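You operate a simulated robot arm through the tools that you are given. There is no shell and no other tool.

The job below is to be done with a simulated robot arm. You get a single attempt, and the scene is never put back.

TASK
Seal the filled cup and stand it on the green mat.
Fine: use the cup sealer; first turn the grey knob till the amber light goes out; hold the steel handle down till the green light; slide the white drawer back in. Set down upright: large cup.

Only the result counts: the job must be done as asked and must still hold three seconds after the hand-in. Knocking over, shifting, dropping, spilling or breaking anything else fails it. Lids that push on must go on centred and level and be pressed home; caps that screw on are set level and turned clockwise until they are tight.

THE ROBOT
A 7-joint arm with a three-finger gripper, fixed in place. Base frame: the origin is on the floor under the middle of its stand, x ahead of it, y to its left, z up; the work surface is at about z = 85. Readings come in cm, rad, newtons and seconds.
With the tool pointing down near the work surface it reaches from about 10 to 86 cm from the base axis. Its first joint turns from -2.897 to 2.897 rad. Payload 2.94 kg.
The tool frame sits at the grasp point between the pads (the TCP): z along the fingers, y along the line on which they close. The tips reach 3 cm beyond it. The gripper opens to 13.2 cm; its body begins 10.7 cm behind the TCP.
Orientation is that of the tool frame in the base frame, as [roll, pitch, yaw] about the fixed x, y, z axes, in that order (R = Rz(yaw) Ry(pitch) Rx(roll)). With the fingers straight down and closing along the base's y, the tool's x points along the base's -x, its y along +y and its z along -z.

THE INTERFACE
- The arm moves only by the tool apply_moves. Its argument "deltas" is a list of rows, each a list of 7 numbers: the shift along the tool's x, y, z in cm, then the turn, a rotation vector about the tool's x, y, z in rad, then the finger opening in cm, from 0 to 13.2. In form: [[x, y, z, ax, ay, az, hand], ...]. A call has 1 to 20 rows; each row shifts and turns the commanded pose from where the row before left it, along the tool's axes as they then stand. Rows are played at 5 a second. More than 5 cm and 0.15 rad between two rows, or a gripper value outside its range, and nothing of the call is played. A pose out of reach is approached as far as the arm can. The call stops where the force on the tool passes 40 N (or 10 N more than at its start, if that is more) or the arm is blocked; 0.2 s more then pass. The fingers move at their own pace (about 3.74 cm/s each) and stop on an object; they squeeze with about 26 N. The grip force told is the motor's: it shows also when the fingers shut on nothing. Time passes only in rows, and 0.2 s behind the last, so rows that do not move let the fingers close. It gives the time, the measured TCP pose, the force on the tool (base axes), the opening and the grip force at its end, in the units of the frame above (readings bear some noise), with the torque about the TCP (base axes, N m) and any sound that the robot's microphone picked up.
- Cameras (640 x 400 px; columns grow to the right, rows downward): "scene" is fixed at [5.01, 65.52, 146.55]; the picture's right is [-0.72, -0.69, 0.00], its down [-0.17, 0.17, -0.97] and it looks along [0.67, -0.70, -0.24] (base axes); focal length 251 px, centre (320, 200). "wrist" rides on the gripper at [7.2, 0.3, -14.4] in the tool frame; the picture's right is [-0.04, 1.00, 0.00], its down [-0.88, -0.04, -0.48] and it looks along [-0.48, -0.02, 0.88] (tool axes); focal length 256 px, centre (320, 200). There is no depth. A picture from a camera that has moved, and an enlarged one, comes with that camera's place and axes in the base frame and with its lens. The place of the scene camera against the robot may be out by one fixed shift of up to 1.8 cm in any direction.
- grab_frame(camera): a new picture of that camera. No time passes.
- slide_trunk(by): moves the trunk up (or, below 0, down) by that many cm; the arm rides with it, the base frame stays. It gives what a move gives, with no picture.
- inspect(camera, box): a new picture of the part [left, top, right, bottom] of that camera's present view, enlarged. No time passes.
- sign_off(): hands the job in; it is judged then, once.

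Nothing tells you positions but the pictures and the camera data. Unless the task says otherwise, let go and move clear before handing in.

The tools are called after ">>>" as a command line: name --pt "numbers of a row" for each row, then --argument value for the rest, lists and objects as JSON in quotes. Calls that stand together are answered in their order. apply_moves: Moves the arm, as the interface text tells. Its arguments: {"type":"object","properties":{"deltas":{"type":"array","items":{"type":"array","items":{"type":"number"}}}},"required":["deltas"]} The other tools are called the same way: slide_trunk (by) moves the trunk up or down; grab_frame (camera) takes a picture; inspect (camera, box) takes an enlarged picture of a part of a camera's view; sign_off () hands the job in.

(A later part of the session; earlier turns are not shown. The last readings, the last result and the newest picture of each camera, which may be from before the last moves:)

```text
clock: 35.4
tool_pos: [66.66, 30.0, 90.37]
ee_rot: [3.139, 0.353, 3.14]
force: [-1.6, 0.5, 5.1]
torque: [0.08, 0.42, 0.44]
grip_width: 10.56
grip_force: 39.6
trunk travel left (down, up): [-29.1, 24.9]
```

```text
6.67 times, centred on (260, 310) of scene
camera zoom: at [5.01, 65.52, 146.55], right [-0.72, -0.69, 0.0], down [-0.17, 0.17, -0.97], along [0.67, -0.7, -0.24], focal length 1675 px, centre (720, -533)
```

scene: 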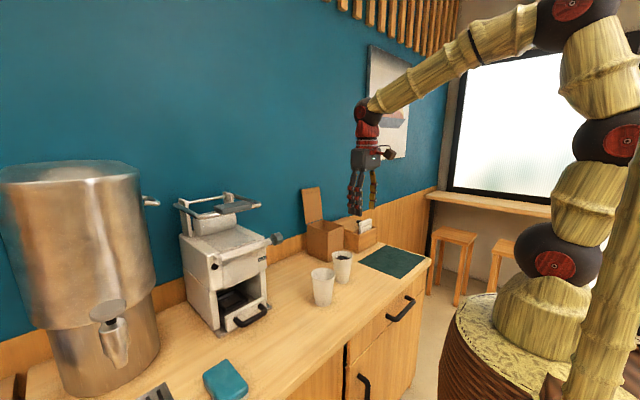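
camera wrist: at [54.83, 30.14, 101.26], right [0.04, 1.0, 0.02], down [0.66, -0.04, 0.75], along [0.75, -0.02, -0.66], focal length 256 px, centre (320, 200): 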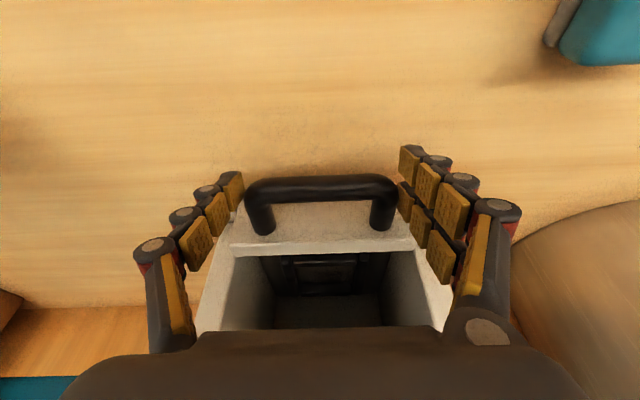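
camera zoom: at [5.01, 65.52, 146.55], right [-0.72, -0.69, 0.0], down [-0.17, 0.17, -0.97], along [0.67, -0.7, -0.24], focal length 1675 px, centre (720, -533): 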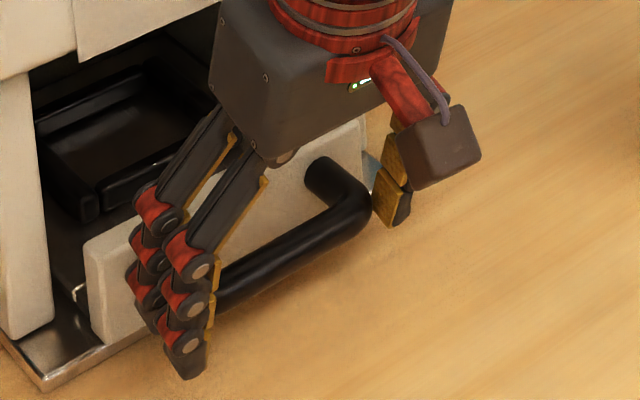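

Gripped at 10.56 cm. I'll pull straight back along -x gently.

>>> apply_moves --pt "0.94 0 -0.343 0 0 0 9" --pt "0.94 0 -0.343 0 0 0 9" --pt "0.94 0 -0.343 0 0 0 9" --pt "0.94 0 -0.343 0 0 0 9" --pt "0 0 0 0 0 0 9"

>>> grab_frame --camera "wrist"

>>> inspect --camera "scene" --box '[190, 240, 310, 340]'

```text
clock: 36.6
tool_pos: [62.64, 29.99, 90.39]
ee_rot: [3.14, 0.351, -3.141]
force: [0.7, 1.2, 14.3]
torque: [0.12, -0.48, 0.76]
grip_width: 10.56
grip_force: 45.2
trunk travel left (down, up): [-29.1, 24.9]
```

```text
taken
camera wrist: at [50.84, 30.14, 101.24], right [0.04, 1.0, 0.02], down [0.66, -0.04, 0.75], along [0.75, -0.02, -0.66], focal length 256 px, centre (320, 200)
```

wrist: 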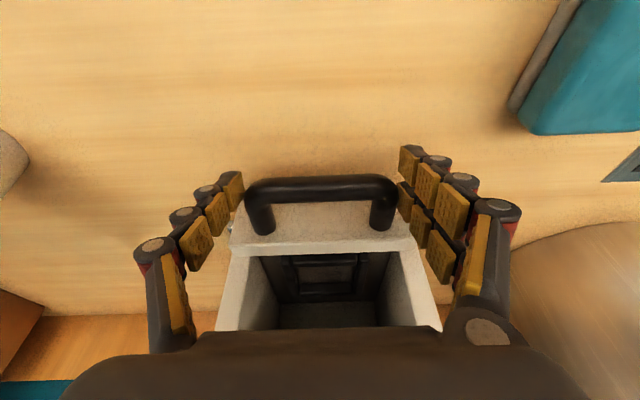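

```text
4.00 times, centred on (250, 290) of scene
camera zoom: at [5.01, 65.52, 146.55], right [-0.72, -0.69, 0.0], down [-0.17, 0.17, -0.97], along [0.67, -0.7, -0.24], focal length 1005 px, centre (600, -160)
```

zoom: 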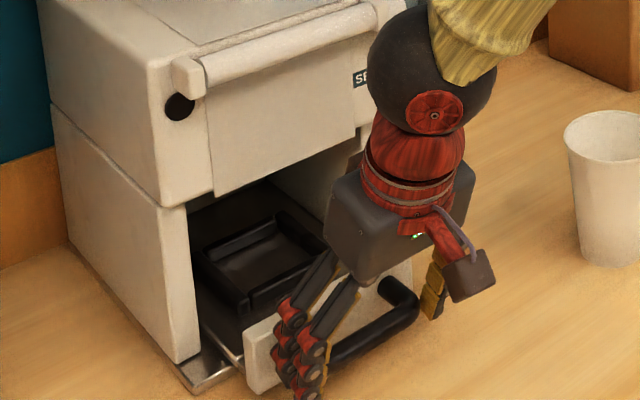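

The drawer slides out freely. I'll keep pulling.

>>> apply_moves --pt "1.08 0 -0.55 0 0 0 9" --pt "1.13 0 -0.412 0 0 0 9" --pt "1.13 0 -0.412 0 0 0 9" --pt "1.13 0 -0.412 0 0 0 9" --pt "1.13 0 -0.412 0 0 0 9" --pt "1.13 0 -0.412 0 0 0 9" --pt "0 0 0 0 0 0 9"

>>> grab_frame --camera "wrist"

>>> inspect --camera "scene" --box '[190, 240, 310, 340]'

```text
clock: 38.2
tool_pos: [55.48, 29.93, 90.34]
ee_rot: [-3.141, 0.35, -3.141]
force: [-1.2, 8.7, 1.0]
torque: [1.15, -0.02, 0.25]
grip_width: 10.55
grip_force: 44.6
trunk travel left (down, up): [-29.1, 24.9]
```

```text
taken
camera wrist: at [43.55, 30.14, 101.26], right [0.04, 1.0, 0.02], down [0.66, -0.04, 0.75], along [0.75, -0.02, -0.66], focal length 256 px, centre (320, 200)
```

wrist: 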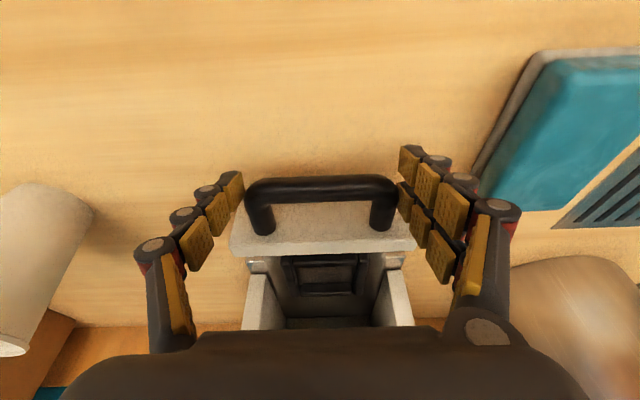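

```text
4.00 times, centred on (250, 290) of scene
camera zoom: at [5.01, 65.52, 146.55], right [-0.72, -0.69, 0.0], down [-0.17, 0.17, -0.97], along [0.67, -0.7, -0.24], focal length 1005 px, centre (600, -160)
```

zoom: 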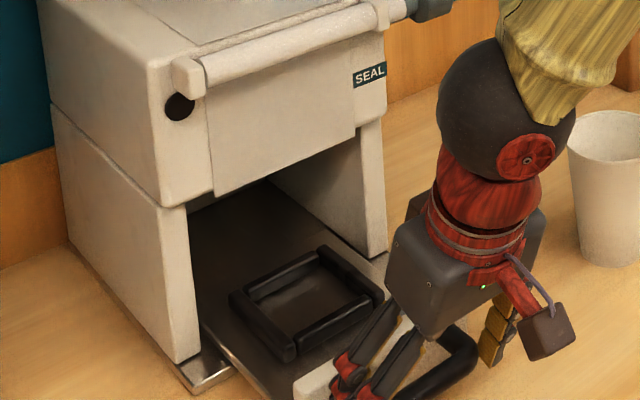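

>>> apply_moves --pt "0.94 0 -0.343 0 0 0 9" --pt "0.94 0 -0.343 0 0 0 9" --pt "0.94 0 -0.343 0 0 0 9" --pt "0.94 0 -0.343 0 0 0 9" --pt "0.94 0 -0.343 0 0 0 9" --pt "0 0 0 0 0 0 9"

>>> grab_frame --camera "wrist"

>>> inspect --camera "scene" --box '[190, 240, 310, 340]'

```text
clock: 39.6
tool_pos: [50.5, 29.97, 90.41]
ee_rot: [3.142, 0.348, -3.141]
force: [-0.3, 7.7, -3.8]
torque: [-0.18, 0.17, 0.65]
grip_width: 10.54
grip_force: 45.5
trunk travel left (down, up): [-29.1, 24.9]
```

```text
taken
camera wrist: at [38.61, 30.16, 101.25], right [0.04, 1.0, 0.01], down [0.66, -0.04, 0.75], along [0.75, -0.02, -0.66], focal length 256 px, centre (320, 200)
```

wrist: 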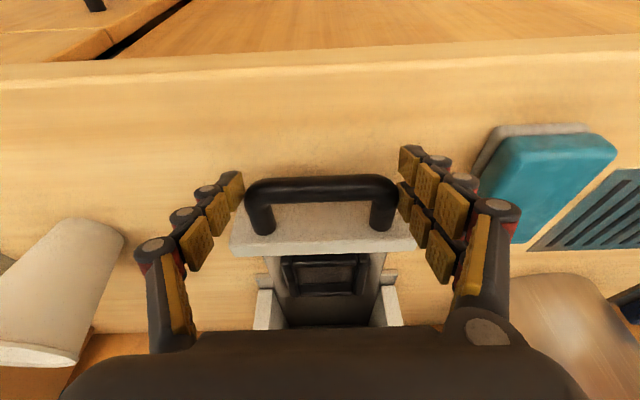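

```text
4.00 times, centred on (250, 290) of scene
camera zoom: at [5.01, 65.52, 146.55], right [-0.72, -0.69, 0.0], down [-0.17, 0.17, -0.97], along [0.67, -0.7, -0.24], focal length 1005 px, centre (600, -160)
```

zoom: 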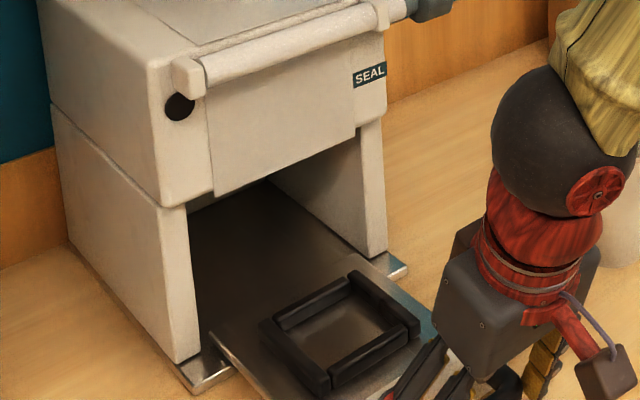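

The drawer is out about 16 cm and the holder frame sits at about x≈64, clear of the head. I'll let go and lift away.

>>> apply_moves --pt "0 0 0 0 0 0 11.5" --pt "0 0 0 0 0 0 13" --pt "0 0 0 0 0 0 13" --pt "0 0 -2 0 0 0 13" --pt "0 0 -4 0 0 0 13" --pt "0 0 -5 0 0 0 13" --pt "0 0 -5 0 0 0 13" --pt "0 0 -5 0 0 0 13" --pt "0 0 0 0 0 0 13"

>>> grab_frame --camera "wrist"

>>> grab_frame --camera "scene"

```text
clock: 41.6
tool_pos: [43.02, 29.92, 110.1]
ee_rot: [3.141, 0.349, -3.141]
force: [-0.9, 0.0, 0.7]
torque: [-0.02, 0.0, 0.03]
grip_width: 12.99
grip_force: 0.0
trunk travel left (down, up): [-29.1, 24.9]
```

```text
taken
camera wrist: at [31.12, 30.11, 121.07], right [0.04, 1.0, 0.02], down [0.66, -0.04, 0.75], along [0.75, -0.02, -0.66], focal length 256 px, centre (320, 200)
```

wrist: 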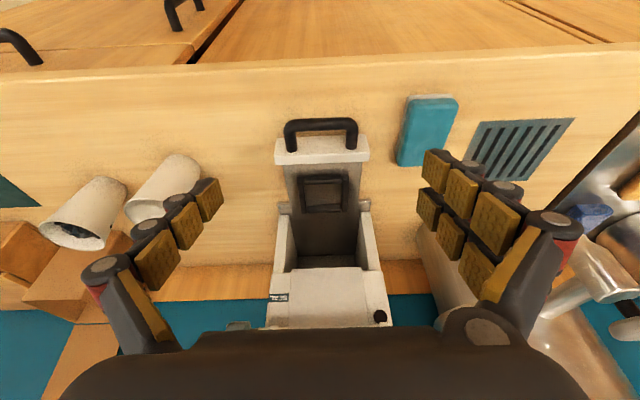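

```text
taken
```

scene: 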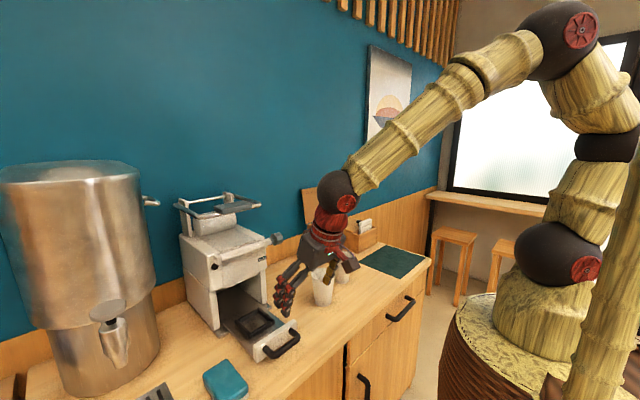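

>>> inspect --camera "wrist" --box '[260, 110, 390, 280]'

>>> inspect --camera "wrist" --box '[0, 130, 220, 290]'

>>> inspect --camera "scene" --box '[200, 270, 310, 370]'

```text
2.35 times, centred on (325, 195) of wrist
camera zoom: at [31.12, 30.11, 121.07], right [0.04, 1.0, 0.02], down [0.66, -0.04, 0.75], along [0.75, -0.02, -0.66], focal length 602 px, centre (308, 212)
```

zoom: 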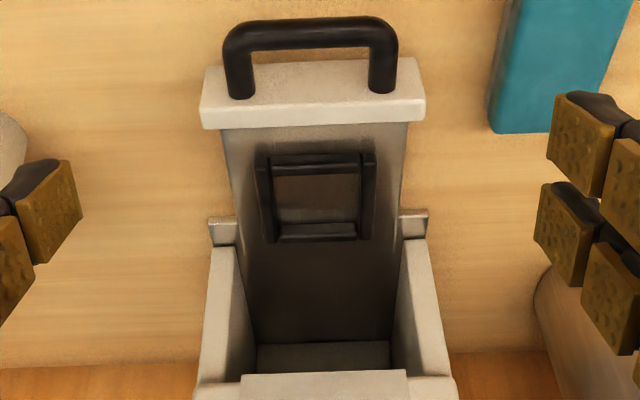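

```text
2.50 times, centred on (110, 210) of wrist
camera zoom: at [31.12, 30.11, 121.07], right [0.04, 1.0, 0.02], down [0.66, -0.04, 0.75], along [0.75, -0.02, -0.66], focal length 640 px, centre (845, 175)
```

zoom: 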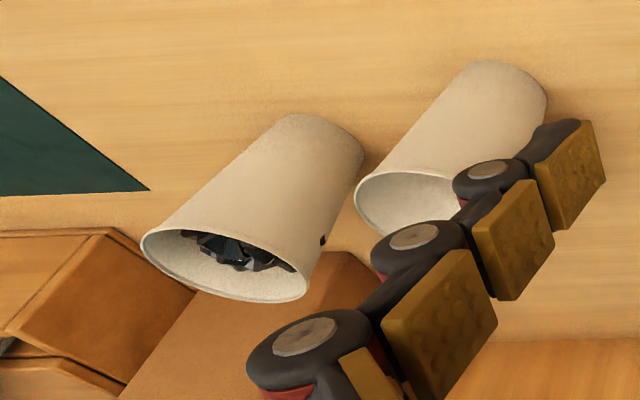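

```text
4.00 times, centred on (255, 320) of scene
camera zoom: at [5.01, 65.52, 146.55], right [-0.72, -0.69, 0.0], down [-0.17, 0.17, -0.97], along [0.67, -0.7, -0.24], focal length 1005 px, centre (580, -280)
```

zoom: 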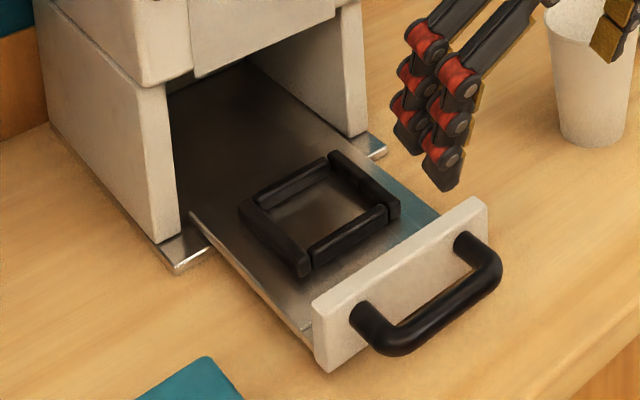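

I need the holder's position accurately, so I'll look at it from more directly above.

>>> apply_moves --pt "0 0 0 0 0.1163 0 13" --pt "0 0 0 0 0.1163 0 13" --pt "0 0 0 0 0.1163 0 13" --pt "-4 0 0 0 0 0 13" --pt "-4 0 1.5 0 0 0 13" --pt "-4 0 1.5 0 0 0 13" --pt "-4 0 2 0 0 0 13" --pt "0 0 0 0 0 0 13"

>>> grab_frame --camera "wrist"

>>> inspect --camera "wrist" --box '[250, 80, 400, 200]'

```text
clock: 43.4
tool_pos: [59.22, 29.97, 104.71]
ee_rot: [3.14, 0.002, -3.141]
force: [0.7, -0.7, -0.4]
torque: [0.01, 0.02, 0.0]
grip_width: 12.99
grip_force: 0.1
trunk travel left (down, up): [-29.1, 24.9]
```

```text
taken
camera wrist: at [51.95, 30.16, 119.04], right [0.04, 1.0, 0.0], down [0.88, -0.04, 0.48], along [0.48, -0.02, -0.88], focal length 256 px, centre (320, 200)
```

wrist: 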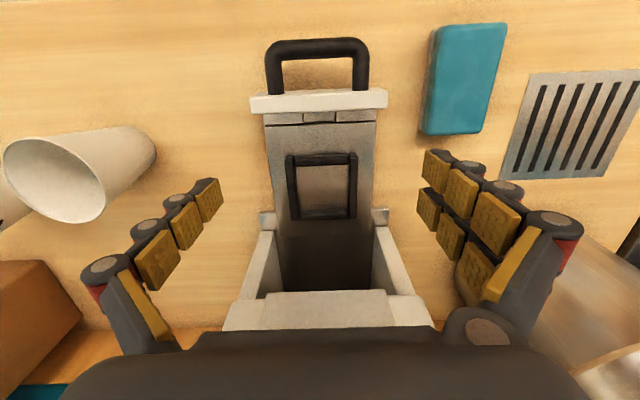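

```text
3.33 times, centred on (325, 140) of wrist
camera zoom: at [51.95, 30.16, 119.04], right [0.04, 1.0, 0.0], down [0.88, -0.04, 0.48], along [0.48, -0.02, -0.88], focal length 853 px, centre (303, 400)
```

zoom: 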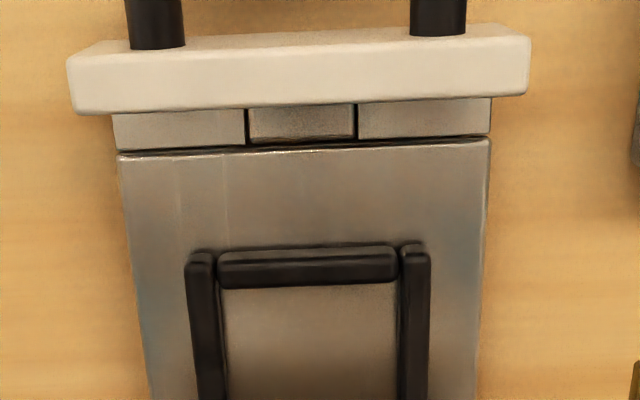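

>>> inspect --camera "wrist" --box '[265, 140, 385, 230]'

```text
4.44 times, centred on (325, 185) of wrist
camera zoom: at [51.95, 30.16, 119.04], right [0.04, 1.0, 0.0], down [0.88, -0.04, 0.48], along [0.48, -0.02, -0.88], focal length 1138 px, centre (298, 267)
```

zoom: 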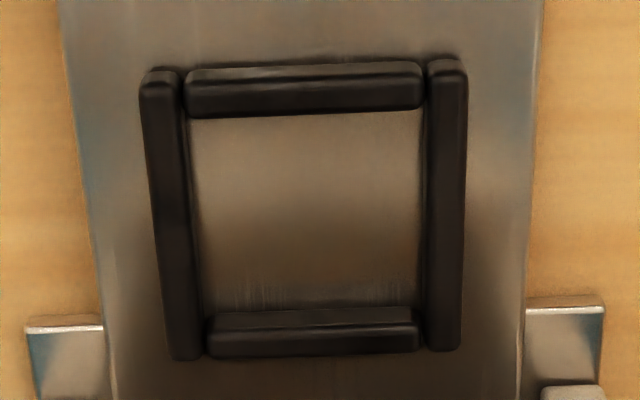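

The holder centre is at about (67.1, 30.0), and its opening is about 7 cm square. Now I'll go to the filled cup, keeping high and away from the empty one.

>>> apply_moves --pt "0 0 -5 0 0 0 13" --pt "0 0 -5 0 0 0 13" --pt "4.5 0 0 0 0 0 13" --pt "4.5 0 0 0 0 0 13" --pt "0 -4.76 0 0 0 0 13" --pt "0 -4.76 0 0 0 0 13" --pt "0 -4.76 0 0 0 0 13" --pt "0 -4.76 0 0 0 0 13" --pt "0 -4.76 0 0 0 0 13" --pt "0 -4.76 0 0 0 0 13" --pt "0 -4.76 0 0 0 0 13" --pt "0 -4.76 0 0 0 0 13" --pt "0 -4.76 0 0 0 0 13" --pt "0 0 0 0 -0.1163 0 13" --pt "0 0 0 0 -0.1163 0 13" --pt "0 0 0 0 -0.1163 0 13" --pt "0 0 0 0 0 0 13"

>>> grab_frame --camera "wrist"

>>> inspect --camera "wrist" --box '[240, 120, 440, 250]'

```text
clock: 47.0
tool_pos: [50.29, -13.03, 115.07]
ee_rot: [-3.141, 0.351, 3.141]
force: [0.3, -0.6, 0.6]
torque: [-0.03, 0.0, -0.01]
grip_width: 12.99
grip_force: 0.0
trunk travel left (down, up): [-29.1, 24.9]
```

```text
taken
camera wrist: at [38.45, -12.83, 125.96], right [0.04, 1.0, 0.02], down [0.66, -0.04, 0.75], along [0.75, -0.02, -0.66], focal length 256 px, centre (320, 200)
```

wrist: 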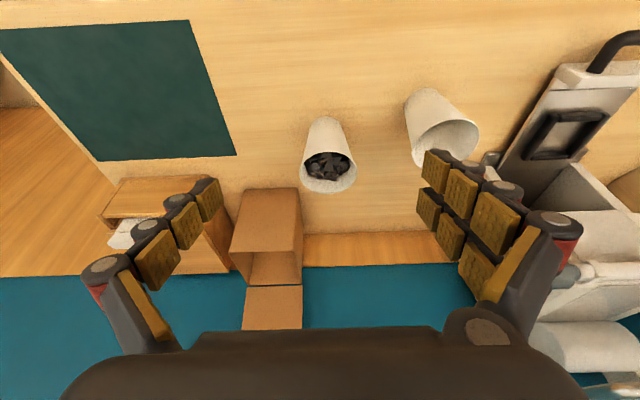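

```text
3.08 times, centred on (340, 185) of wrist
camera zoom: at [38.45, -12.83, 125.96], right [0.04, 1.0, 0.02], down [0.66, -0.04, 0.75], along [0.75, -0.02, -0.66], focal length 788 px, centre (258, 246)
```

zoom: 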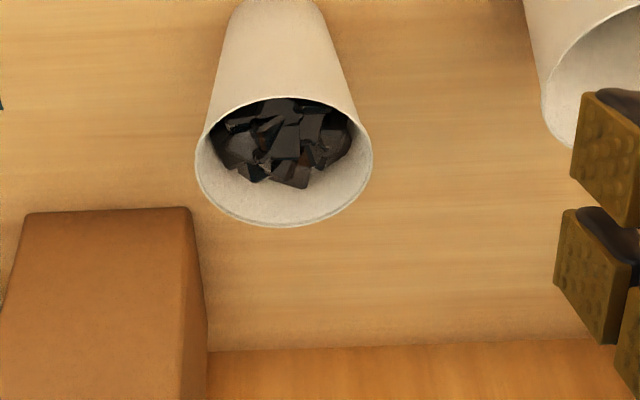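

The filled cup's rim is centred near (66.3, -12.0, 95.5), about 9.3 cm across. I'll align above it and check before descending.

>>> apply_moves --pt "-2.6 0.34 3.1 0 0 0 13.2" --pt "-2.6 0.34 3.1 0 0 0 13.2" --pt "-2.6 0.34 3.1 0 0 0 13.2" --pt "0 0 3 0 0 0 13.2" --pt "0 0 0 0 0 0 13.2"

>>> grab_frame --camera "wrist"

>>> inspect --camera "scene" --box '[280, 210, 400, 330]'

```text
clock: 48.2
tool_pos: [61.63, -11.84, 106.24]
ee_rot: [3.141, 0.35, 3.142]
force: [-0.1, -0.2, 1.2]
torque: [0.0, -0.03, 0.0]
grip_width: 13.19
grip_force: 0.1
trunk travel left (down, up): [-29.1, 24.9]
```

```text
taken
camera wrist: at [49.84, -11.61, 117.16], right [0.04, 1.0, 0.02], down [0.66, -0.04, 0.75], along [0.75, -0.02, -0.66], focal length 256 px, centre (320, 200)
```

wrist: 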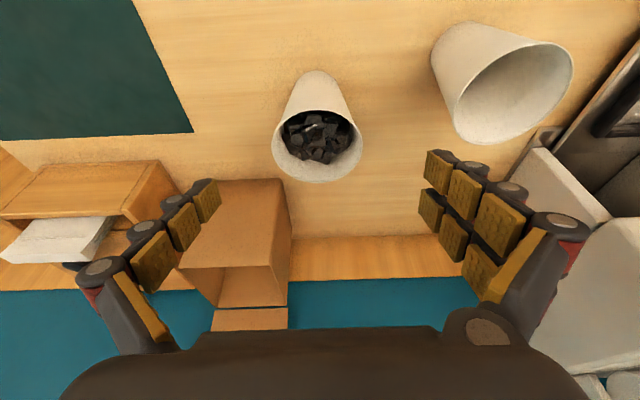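

```text
3.33 times, centred on (340, 270) of scene
camera zoom: at [5.01, 65.52, 146.55], right [-0.72, -0.69, 0.0], down [-0.17, 0.17, -0.97], along [0.67, -0.7, -0.24], focal length 837 px, centre (253, -33)
```

zoom: 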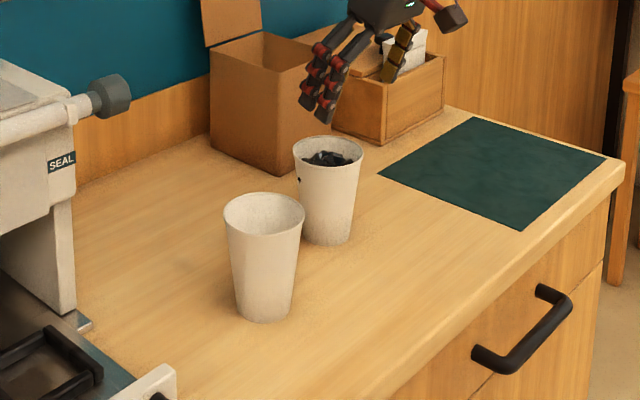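

The cup is centred between the fingers. I'll descend along the tool axis to just below the rim.

>>> apply_moves --pt "0 -0.1 3 0 0 0 13.2" --pt "0 -0.1 3 0 0 0 13.2" --pt "0 -0.06 3 0 0 0 13.2" --pt "0 0 2.5 0 0 0 13.2" --pt "0 0 1.5 0 0 0 13.2" --pt "0 0 0 0 0 0 13.2"

>>> grab_frame --camera "wrist"

>>> inspect --camera "scene" --box '[280, 210, 400, 330]'

```text
clock: 49.6
tool_pos: [66.08, -12.23, 93.79]
ee_rot: [3.14, 0.348, 3.141]
force: [-0.6, -0.9, -1.2]
torque: [-0.02, -0.01, 0.0]
grip_width: 13.21
grip_force: 0.1
trunk travel left (down, up): [-29.1, 24.9]
```

```text
taken
camera wrist: at [54.33, -12.03, 104.76], right [0.04, 1.0, 0.02], down [0.66, -0.04, 0.75], along [0.75, -0.02, -0.66], focal length 256 px, centre (320, 200)
```

wrist: 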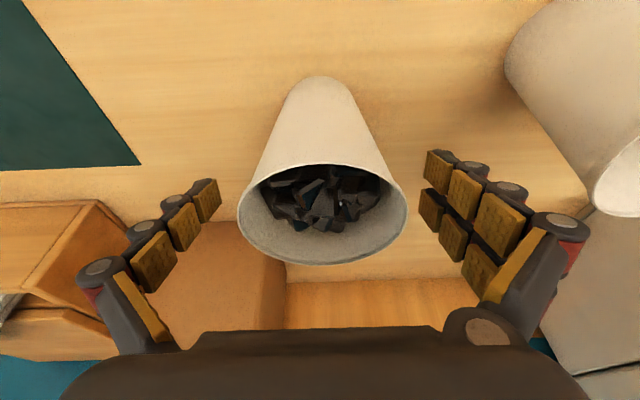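

```text
3.33 times, centred on (340, 270) of scene
camera zoom: at [5.01, 65.52, 146.55], right [-0.72, -0.69, 0.0], down [-0.17, 0.17, -0.97], along [0.67, -0.7, -0.24], focal length 837 px, centre (253, -33)
```

zoom: 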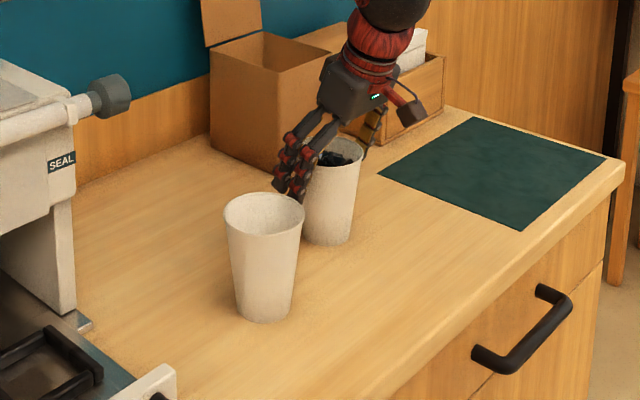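

Alignment looks good, so I'll close on the cup gently.

>>> apply_moves --pt "0 0.14 0 0 0 0 11.5" --pt "0 0 0 0 0 0 10.2" --pt "0 0 0 0 0 0 9" --pt "0 0 0 0 0 0 8.5" --pt "0 0 0 0 0 0 8.5" --pt "0 0 0 0 0 0 8.5"

>>> grab_frame --camera "wrist"

>>> inspect --camera "scene" --box '[280, 210, 400, 330]'

```text
clock: 51.0
tool_pos: [66.25, -12.09, 93.93]
ee_rot: [3.14, 0.349, 3.141]
force: [-0.2, -0.3, -0.5]
torque: [0.02, 0.0, -0.03]
grip_width: 8.51
grip_force: 0.1
trunk travel left (down, up): [-29.1, 24.9]
```

```text
taken
camera wrist: at [54.37, -11.85, 104.79], right [0.04, 1.0, 0.02], down [0.66, -0.04, 0.75], along [0.75, -0.02, -0.66], focal length 256 px, centre (320, 200)
```

wrist: 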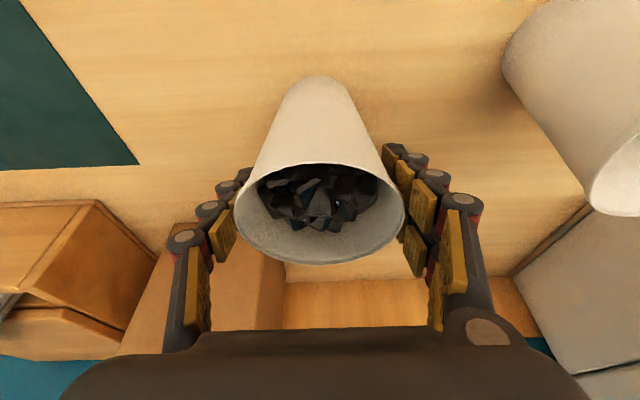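

```text
3.33 times, centred on (340, 270) of scene
camera zoom: at [5.01, 65.52, 146.55], right [-0.72, -0.69, 0.0], down [-0.17, 0.17, -0.97], along [0.67, -0.7, -0.24], focal length 837 px, centre (253, -33)
```

zoom: 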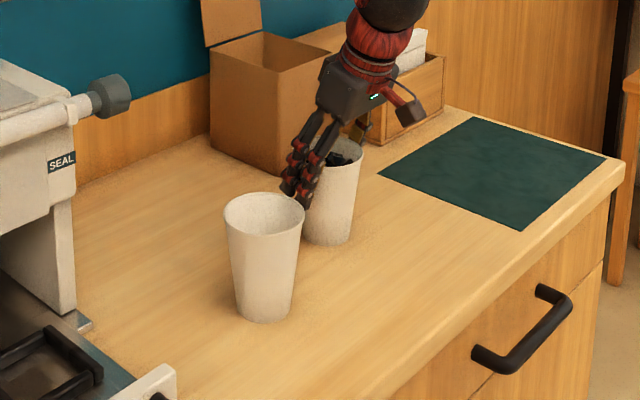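

No contact yet at 8.5 cm, so I'll keep closing.

>>> apply_moves --pt "0 0 0 0 0 0 7.8" --pt "0 0 0 0 0 0 7.2" --pt "0 0 0 0 0 0 6.6" --pt "0 0 0 0 0 0 6.0" --pt "0 0 0 0 0 0 6.0" --pt "0 0 0 0 0 0 6.0"

>>> grab_frame --camera "wrist"

>>> inspect --camera "scene" --box '[280, 210, 400, 330]'

```text
clock: 52.4
tool_pos: [66.23, -12.06, 93.93]
ee_rot: [3.14, 0.352, -3.141]
force: [0.6, 0.1, 4.7]
torque: [0.12, 0.04, 0.01]
grip_width: 8.15
grip_force: 26.0
trunk travel left (down, up): [-29.1, 24.9]
```

```text
taken
camera wrist: at [54.36, -11.85, 104.83], right [0.04, 1.0, 0.02], down [0.66, -0.04, 0.75], along [0.75, -0.02, -0.66], focal length 256 px, centre (320, 200)
```

wrist: 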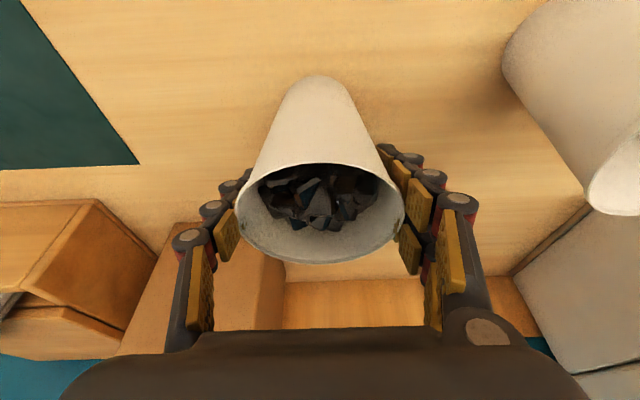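

```text
3.33 times, centred on (340, 270) of scene
camera zoom: at [5.01, 65.52, 146.55], right [-0.72, -0.69, 0.0], down [-0.17, 0.17, -0.97], along [0.67, -0.7, -0.24], focal length 837 px, centre (253, -33)
```

zoom: 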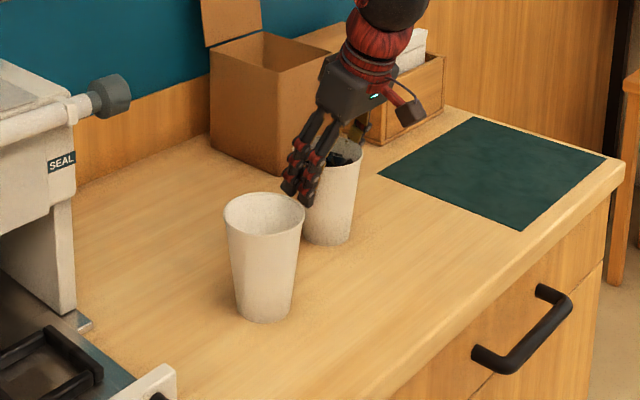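

I've got the cup at 8.15 cm opening with firm grip. I'll lift slowly and check.

>>> apply_moves --pt "-0.17 0 -0.47 0 0 0 6" --pt "-0.343 0 -0.94 0 0 0 6" --pt "-0.343 0 -0.94 0 0 0 6" --pt "-0.343 0 -0.94 0 0 0 6" --pt "0 0 0 0 0 0 6"

>>> grab_frame --camera "wrist"

>>> inspect --camera "scene" --box '[280, 210, 400, 330]'

```text
clock: 53.6
tool_pos: [66.35, -12.0, 97.25]
ee_rot: [3.14, 0.348, 3.141]
force: [-0.8, 0.8, -3.6]
torque: [0.01, -0.01, -0.02]
grip_width: 8.14
grip_force: 25.4
trunk travel left (down, up): [-29.1, 24.9]
```

```text
taken
camera wrist: at [54.46, -11.94, 108.26], right [0.04, 1.0, 0.02], down [0.66, -0.04, 0.75], along [0.75, -0.02, -0.66], focal length 256 px, centre (320, 200)
```

wrist: 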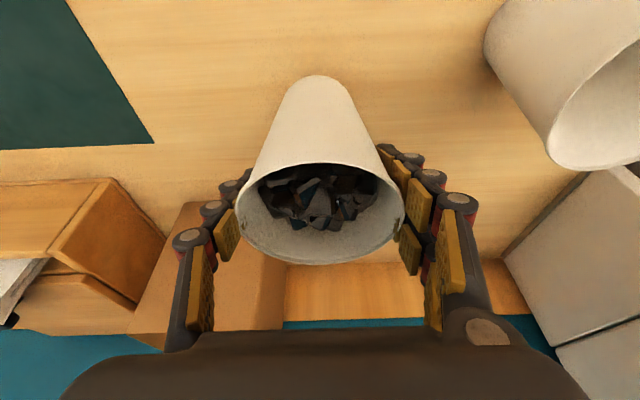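

```text
3.33 times, centred on (340, 270) of scene
camera zoom: at [5.01, 65.52, 146.55], right [-0.72, -0.69, 0.0], down [-0.17, 0.17, -0.97], along [0.67, -0.7, -0.24], focal length 837 px, centre (253, -33)
```

zoom: 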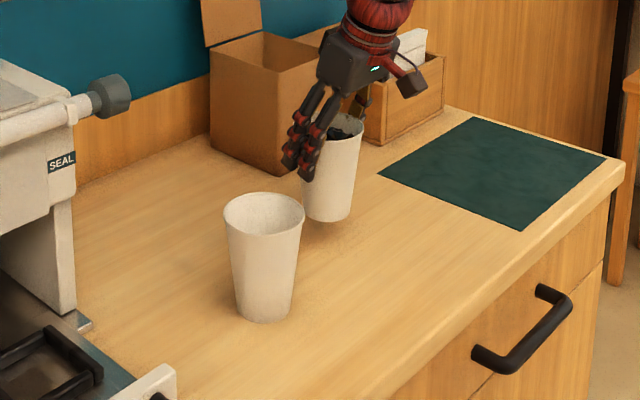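

The cup is lifted and upright. I'll raise it, back off towards the robot to clear the empty cup and knob, then carry it over to the drawer.

>>> apply_moves --pt "-0.5 0 -1.3 0 0 0 6" --pt "-0.686 0 -1.88 0 0 0 6" --pt "-0.686 0 -1.88 0 0 0 6" --pt "-0.686 0 -1.88 0 0 0 6" --pt "-0.686 0 -1.88 0 0 0 6" --pt "0.94 0 -0.343 0 0 0 6" --pt "1.88 0 -0.686 0 0 0 6" --pt "1.88 0 -0.686 0 0 0 6" --pt "1.88 0 -0.686 0 0 0 6" --pt "1.88 0 -0.686 0 0 0 6" --pt "1.88 0 -0.686 0 0 0 6" --pt "1.88 0 -0.686 0 0 0 6" --pt "1.88 0 -0.686 0 0 0 6" --pt "0.94 0 -0.343 0 0 0 6" --pt "0 0 0 0 0 0 6"

>>> apply_moves --pt "0 1.5 0 0 0 0 6" --pt "0 2.8 0 0 0 0 6" --pt "0 2.8 0 0 0 0 6" --pt "0 2.8 0 0 0 0 6" --pt "0 2.8 0 0 0 0 6" --pt "0 2.8 0 0 0 0 6" --pt "0 2.8 0 0 0 0 6" --pt "0 2.8 0 0 0 0 6" --pt "0 2.8 0 0 0 0 6" --pt "0 2.8 0 0 0 0 6" --pt "0 2.8 0 0 0 0 6" --pt "0 2.8 0 0 0 0 6" --pt "0 2.8 0 0 0 0 6" --pt "0 2.8 0 0 0 0 6" --pt "0 2.8 0 0 0 0 6" --pt "0 1.3 0 0 0 0 6" --pt "0 0 0 0 0 0 6"

>>> grab_frame --camera "wrist"

>>> grab_frame --camera "scene"

```text
clock: 56.8
tool_pos: [50.32, -12.09, 107.0]
ee_rot: [3.139, 0.349, -3.141]
force: [0.2, -0.3, -3.9]
torque: [0.03, -0.04, -0.02]
grip_width: 8.14
grip_force: 26.4
trunk travel left (down, up): [-29.1, 24.9]
```

```text
clock: 60.4
tool_pos: [50.13, 30.05, 106.94]
ee_rot: [3.142, 0.35, -3.141]
force: [0.4, 0.1, -3.3]
torque: [-0.04, 0.0, -0.02]
grip_width: 8.13
grip_force: 25.9
trunk travel left (down, up): [-29.1, 24.9]
```

```text
taken
camera wrist: at [38.35, 30.18, 117.84], right [0.04, 1.0, 0.02], down [0.66, -0.04, 0.75], along [0.75, -0.02, -0.66], focal length 256 px, centre (320, 200)
```

wrist: 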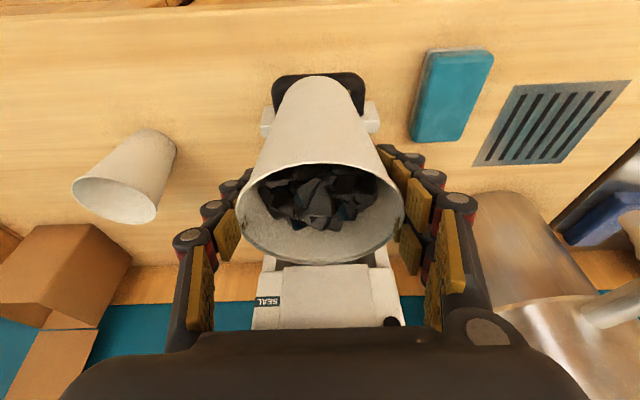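

```text
taken
```

scene: 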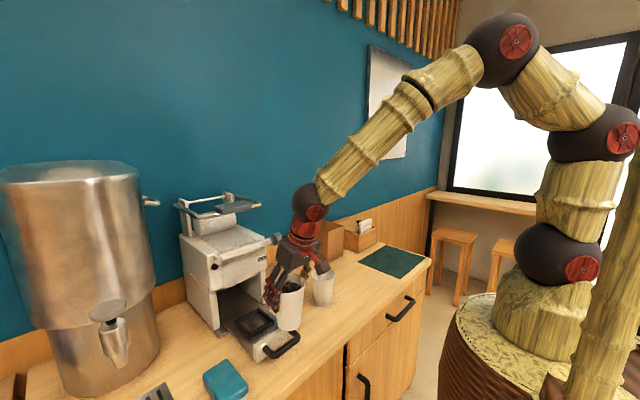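

>>> apply_moves --pt "-0.8 0 0.55 0 0 0 6" --pt "-1.632 0 1.075 0 0 0 6" --pt "-1.632 0 1.075 0 0 0 6" --pt "-1.632 0 1.075 0 0 0 6" --pt "-1.632 0 1.075 0 0 0 6" --pt "-1.632 0 1.075 0 0 0 6" --pt "-1.632 0 1.075 0 0 0 6" --pt "-1.632 0 1.075 0 0 0 6" --pt "-1.632 0 1.075 0 0 0 6" --pt "-0.83 0 0.525 0 0 0 6" --pt "0 0 0 0 0 0 6"

>>> grab_frame --camera "wrist"

>>> inspect --camera "scene" --box '[180, 220, 320, 360]'

```text
clock: 62.8
tool_pos: [67.47, 30.05, 102.74]
ee_rot: [3.141, 0.348, -3.141]
force: [0.9, 0.2, -3.1]
torque: [0.01, 0.01, 0.02]
grip_width: 8.12
grip_force: 25.6
trunk travel left (down, up): [-29.1, 24.9]
```

```text
taken
camera wrist: at [55.57, 30.2, 113.66], right [0.04, 1.0, 0.02], down [0.66, -0.04, 0.75], along [0.75, -0.02, -0.66], focal length 256 px, centre (320, 200)
```

wrist: 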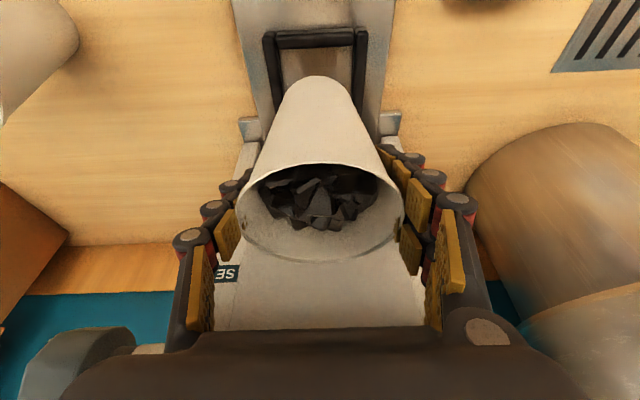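

```text
2.86 times, centred on (250, 290) of scene
camera zoom: at [5.01, 65.52, 146.55], right [-0.72, -0.69, 0.0], down [-0.17, 0.17, -0.97], along [0.67, -0.7, -0.24], focal length 718 px, centre (520, -57)
```

zoom: 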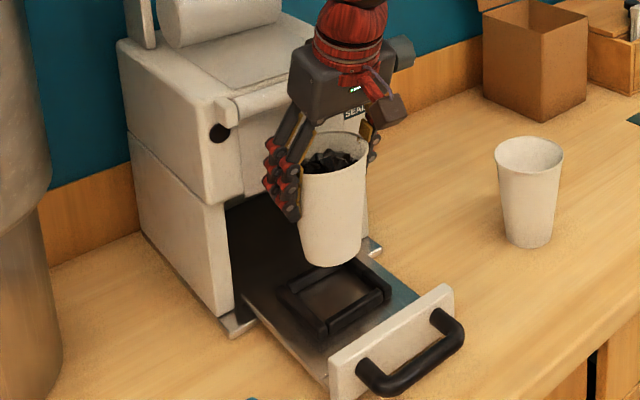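

>>> inspect --camera "wrist" --box '[240, 10, 400, 110]'

>>> inspect --camera "scene" --box '[220, 260, 300, 340]'

```text
4.00 times, centred on (320, 60) of wrist
camera zoom: at [55.57, 30.2, 113.66], right [0.04, 1.0, 0.02], down [0.66, -0.04, 0.75], along [0.75, -0.02, -0.66], focal length 1024 px, centre (320, 760)
```

zoom: 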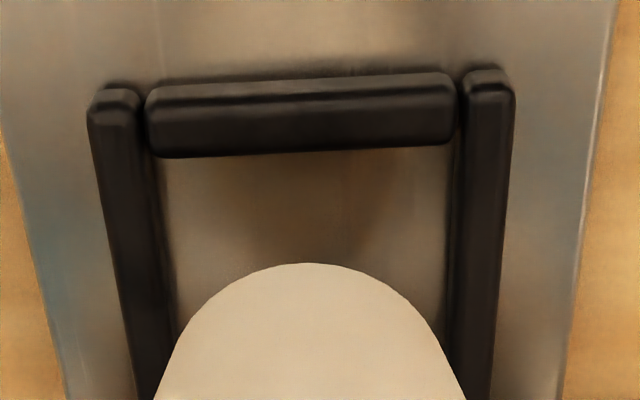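

```text
5.00 times, centred on (260, 300) of scene
camera zoom: at [5.01, 65.52, 146.55], right [-0.72, -0.69, 0.0], down [-0.17, 0.17, -0.97], along [0.67, -0.7, -0.24], focal length 1256 px, centre (620, -300)
```

zoom: 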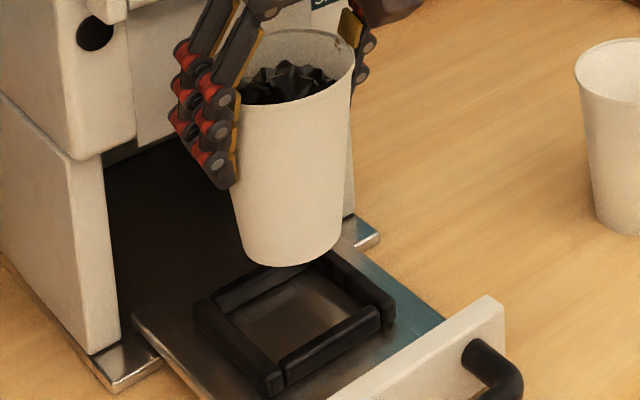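

Base and holder look aligned to within a millimetre or two. I'll descend most of the way and re-check.

>>> apply_moves --pt "0.34 -0.06 0.94 0 0 0 6" --pt "0.34 0 0.94 0 0 0 6" --pt "0.34 0 0.94 0 0 0 6" --pt "0.34 0 0.94 0 0 0 6" --pt "0 0 0 0 0 0 6"

>>> inspect --camera "wrist" --box '[240, 10, 400, 110]'

>>> inspect --camera "scene" --box '[220, 260, 300, 340]'

```text
clock: 64.0
tool_pos: [67.35, 29.89, 98.81]
ee_rot: [-3.141, 0.348, 3.141]
force: [-0.3, -0.1, -3.7]
torque: [0.02, -0.02, 0.01]
grip_width: 8.1
grip_force: 26.1
trunk travel left (down, up): [-29.1, 24.9]
```

```text
4.00 times, centred on (320, 60) of wrist
camera zoom: at [55.53, 30.07, 109.73], right [0.04, 1.0, 0.02], down [0.66, -0.04, 0.75], along [0.75, -0.02, -0.66], focal length 1024 px, centre (320, 760)
```

zoom: 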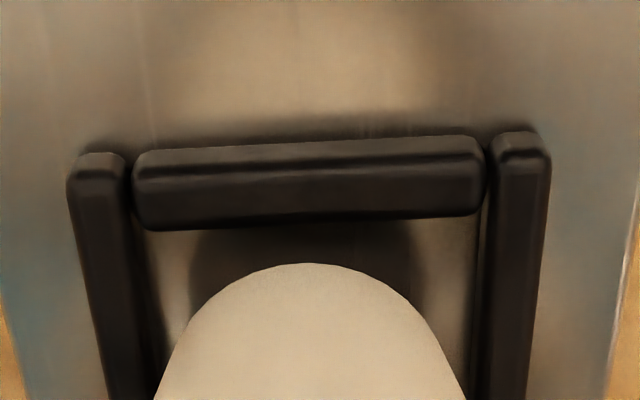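

```text
5.00 times, centred on (260, 300) of scene
camera zoom: at [5.01, 65.52, 146.55], right [-0.72, -0.69, 0.0], down [-0.17, 0.17, -0.97], along [0.67, -0.7, -0.24], focal length 1256 px, centre (620, -300)
```

zoom: 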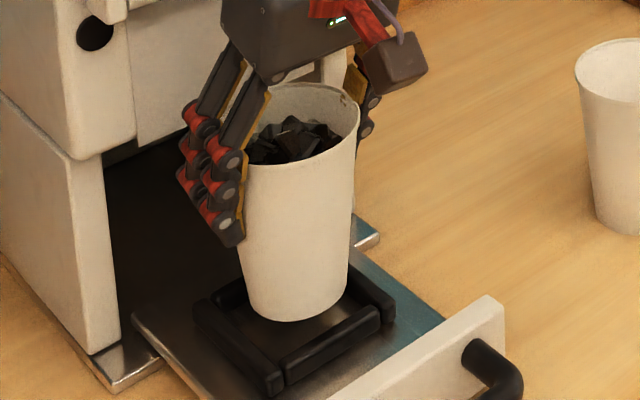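

Still aligned. I'll shift about 2 mm forward to centre it and continue down slowly.

>>> apply_moves --pt "-0.19 0.04 0.07 0 0 0 6" --pt "0.137 0 0.376 0 0 0 6" --pt "0.137 0 0.376 0 0 0 6" --pt "0.137 0 0.376 0 0 0 6" --pt "0.137 0 0.376 0 0 0 6" --pt "0 0 0 0 0 0 6"

>>> inspect --camera "wrist" --box '[240, 10, 400, 110]'

>>> inspect --camera "scene" --box '[220, 260, 300, 340]'

```text
clock: 65.4
tool_pos: [67.57, 29.92, 97.26]
ee_rot: [-3.142, 0.349, -3.141]
force: [0.3, -0.3, -2.8]
torque: [0.0, -0.03, -0.04]
grip_width: 8.1
grip_force: 26.1
trunk travel left (down, up): [-29.1, 24.9]
```

```text
4.00 times, centred on (320, 60) of wrist
camera zoom: at [55.74, 30.06, 108.11], right [0.04, 1.0, 0.02], down [0.66, -0.04, 0.75], along [0.75, -0.02, -0.66], focal length 1024 px, centre (320, 760)
```

zoom: 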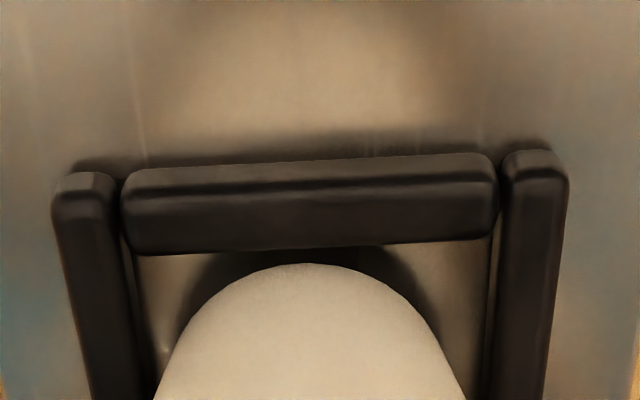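

```text
5.00 times, centred on (260, 300) of scene
camera zoom: at [5.01, 65.52, 146.55], right [-0.72, -0.69, 0.0], down [-0.17, 0.17, -0.97], along [0.67, -0.7, -0.24], focal length 1256 px, centre (620, -300)
```

zoom: 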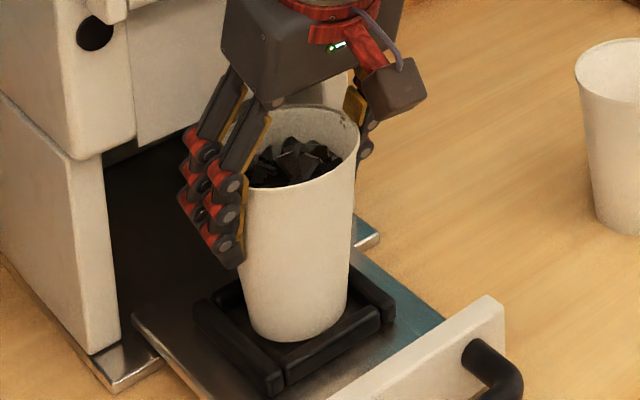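

>>> apply_moves --pt "0.103 0 0.282 0 0 0 6" --pt "0.103 0 0.282 0 0 0 6" --pt "0.069 0 0.188 0 0 0 6" --pt "0 0 0 0 0 0 6"

>>> inspect --camera "wrist" --box '[240, 10, 400, 110]'

>>> inspect --camera "scene" --box '[220, 260, 300, 340]'

```text
clock: 66.4
tool_pos: [67.65, 29.86, 96.33]
ee_rot: [-3.141, 0.35, -3.141]
force: [-0.1, 0.0, -3.3]
torque: [-0.02, 0.0, -0.01]
grip_width: 8.11
grip_force: 26.0
trunk travel left (down, up): [-29.1, 24.9]
```

```text
4.00 times, centred on (320, 60) of wrist
camera zoom: at [55.74, 30.09, 107.34], right [0.04, 1.0, 0.02], down [0.66, -0.04, 0.75], along [0.75, -0.02, -0.66], focal length 1024 px, centre (320, 760)
```

zoom: 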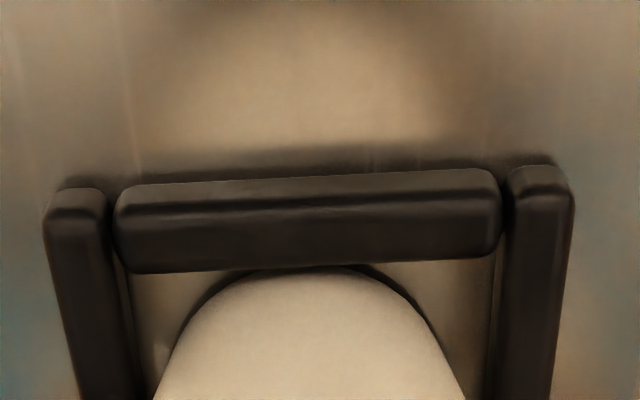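

```text
5.00 times, centred on (260, 300) of scene
camera zoom: at [5.01, 65.52, 146.55], right [-0.72, -0.69, 0.0], down [-0.17, 0.17, -0.97], along [0.67, -0.7, -0.24], focal length 1256 px, centre (620, -300)
```

zoom: 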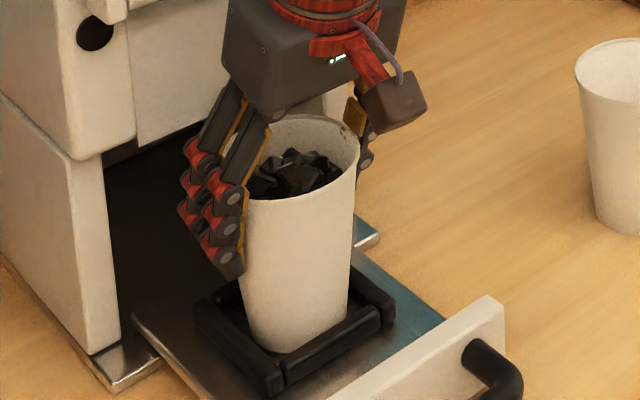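

>>> apply_moves --pt "0.069 0 0.188 0 0 0 6" --pt "0.069 0 0.188 0 0 0 6" --pt "0.069 0 0.188 0 0 0 6" --pt "0 0 0 0 0 0 6"

>>> inspect --camera "scene" --box '[220, 260, 300, 340]'

```text
clock: 67.4
tool_pos: [67.59, 30.05, 96.13]
ee_rot: [3.139, 0.356, 3.139]
force: [0.6, -3.0, 15.0]
torque: [0.04, 0.05, 0.01]
grip_width: 8.11
grip_force: 26.0
trunk travel left (down, up): [-29.1, 24.9]
```

```text
5.00 times, centred on (260, 300) of scene
camera zoom: at [5.01, 65.52, 146.55], right [-0.72, -0.69, 0.0], down [-0.17, 0.17, -0.97], along [0.67, -0.7, -0.24], focal length 1256 px, centre (620, -300)
```

zoom: 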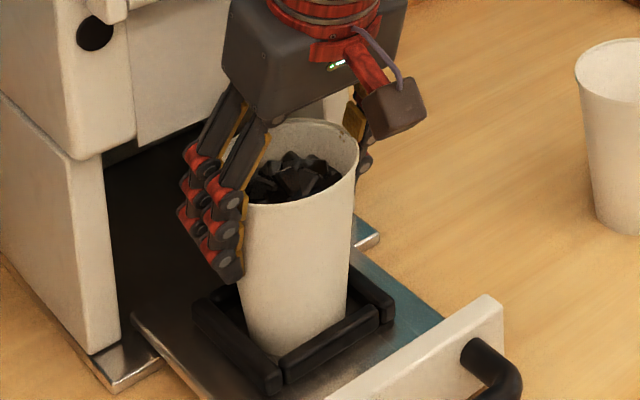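

The cup has touched down at TCP z≈96.1 (upward force). I'll ease off the push, then check seating before opening.

>>> apply_moves --pt "-0.12 0 -0.33 0 0 0 6" --pt "0 0 0 0 0 0 6"

>>> inspect --camera "wrist" --box '[220, 10, 420, 135]'

>>> inspect --camera "scene" --box '[235, 290, 285, 340]'

```text
clock: 68.0
tool_pos: [67.47, 29.98, 96.1]
ee_rot: [-3.141, 0.349, -3.141]
force: [0.5, 0.9, 4.4]
torque: [0.28, -0.07, 0.01]
grip_width: 8.13
grip_force: 26.6
trunk travel left (down, up): [-29.1, 24.9]
```

```text
3.20 times, centred on (320, 72) of wrist
camera zoom: at [55.67, 30.15, 107.07], right [0.04, 1.0, 0.02], down [0.66, -0.04, 0.75], along [0.75, -0.02, -0.66], focal length 819 px, centre (320, 608)
```

zoom: 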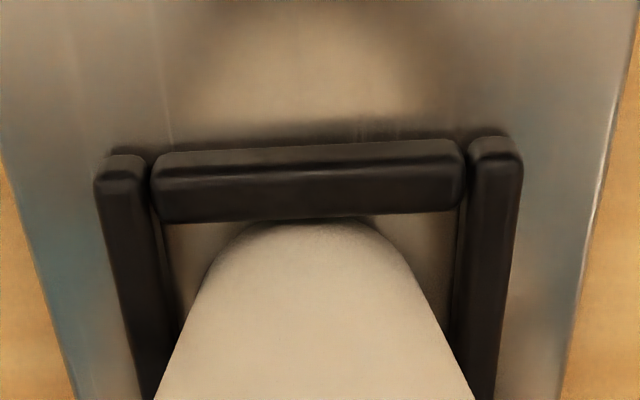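

```text
8.00 times, centred on (260, 315) of scene
camera zoom: at [5.01, 65.52, 146.55], right [-0.72, -0.69, 0.0], down [-0.17, 0.17, -0.97], along [0.67, -0.7, -0.24], focal length 2010 px, centre (800, -720)
```

zoom: 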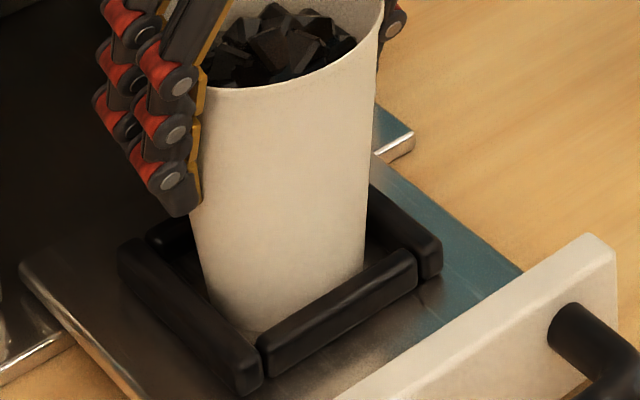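

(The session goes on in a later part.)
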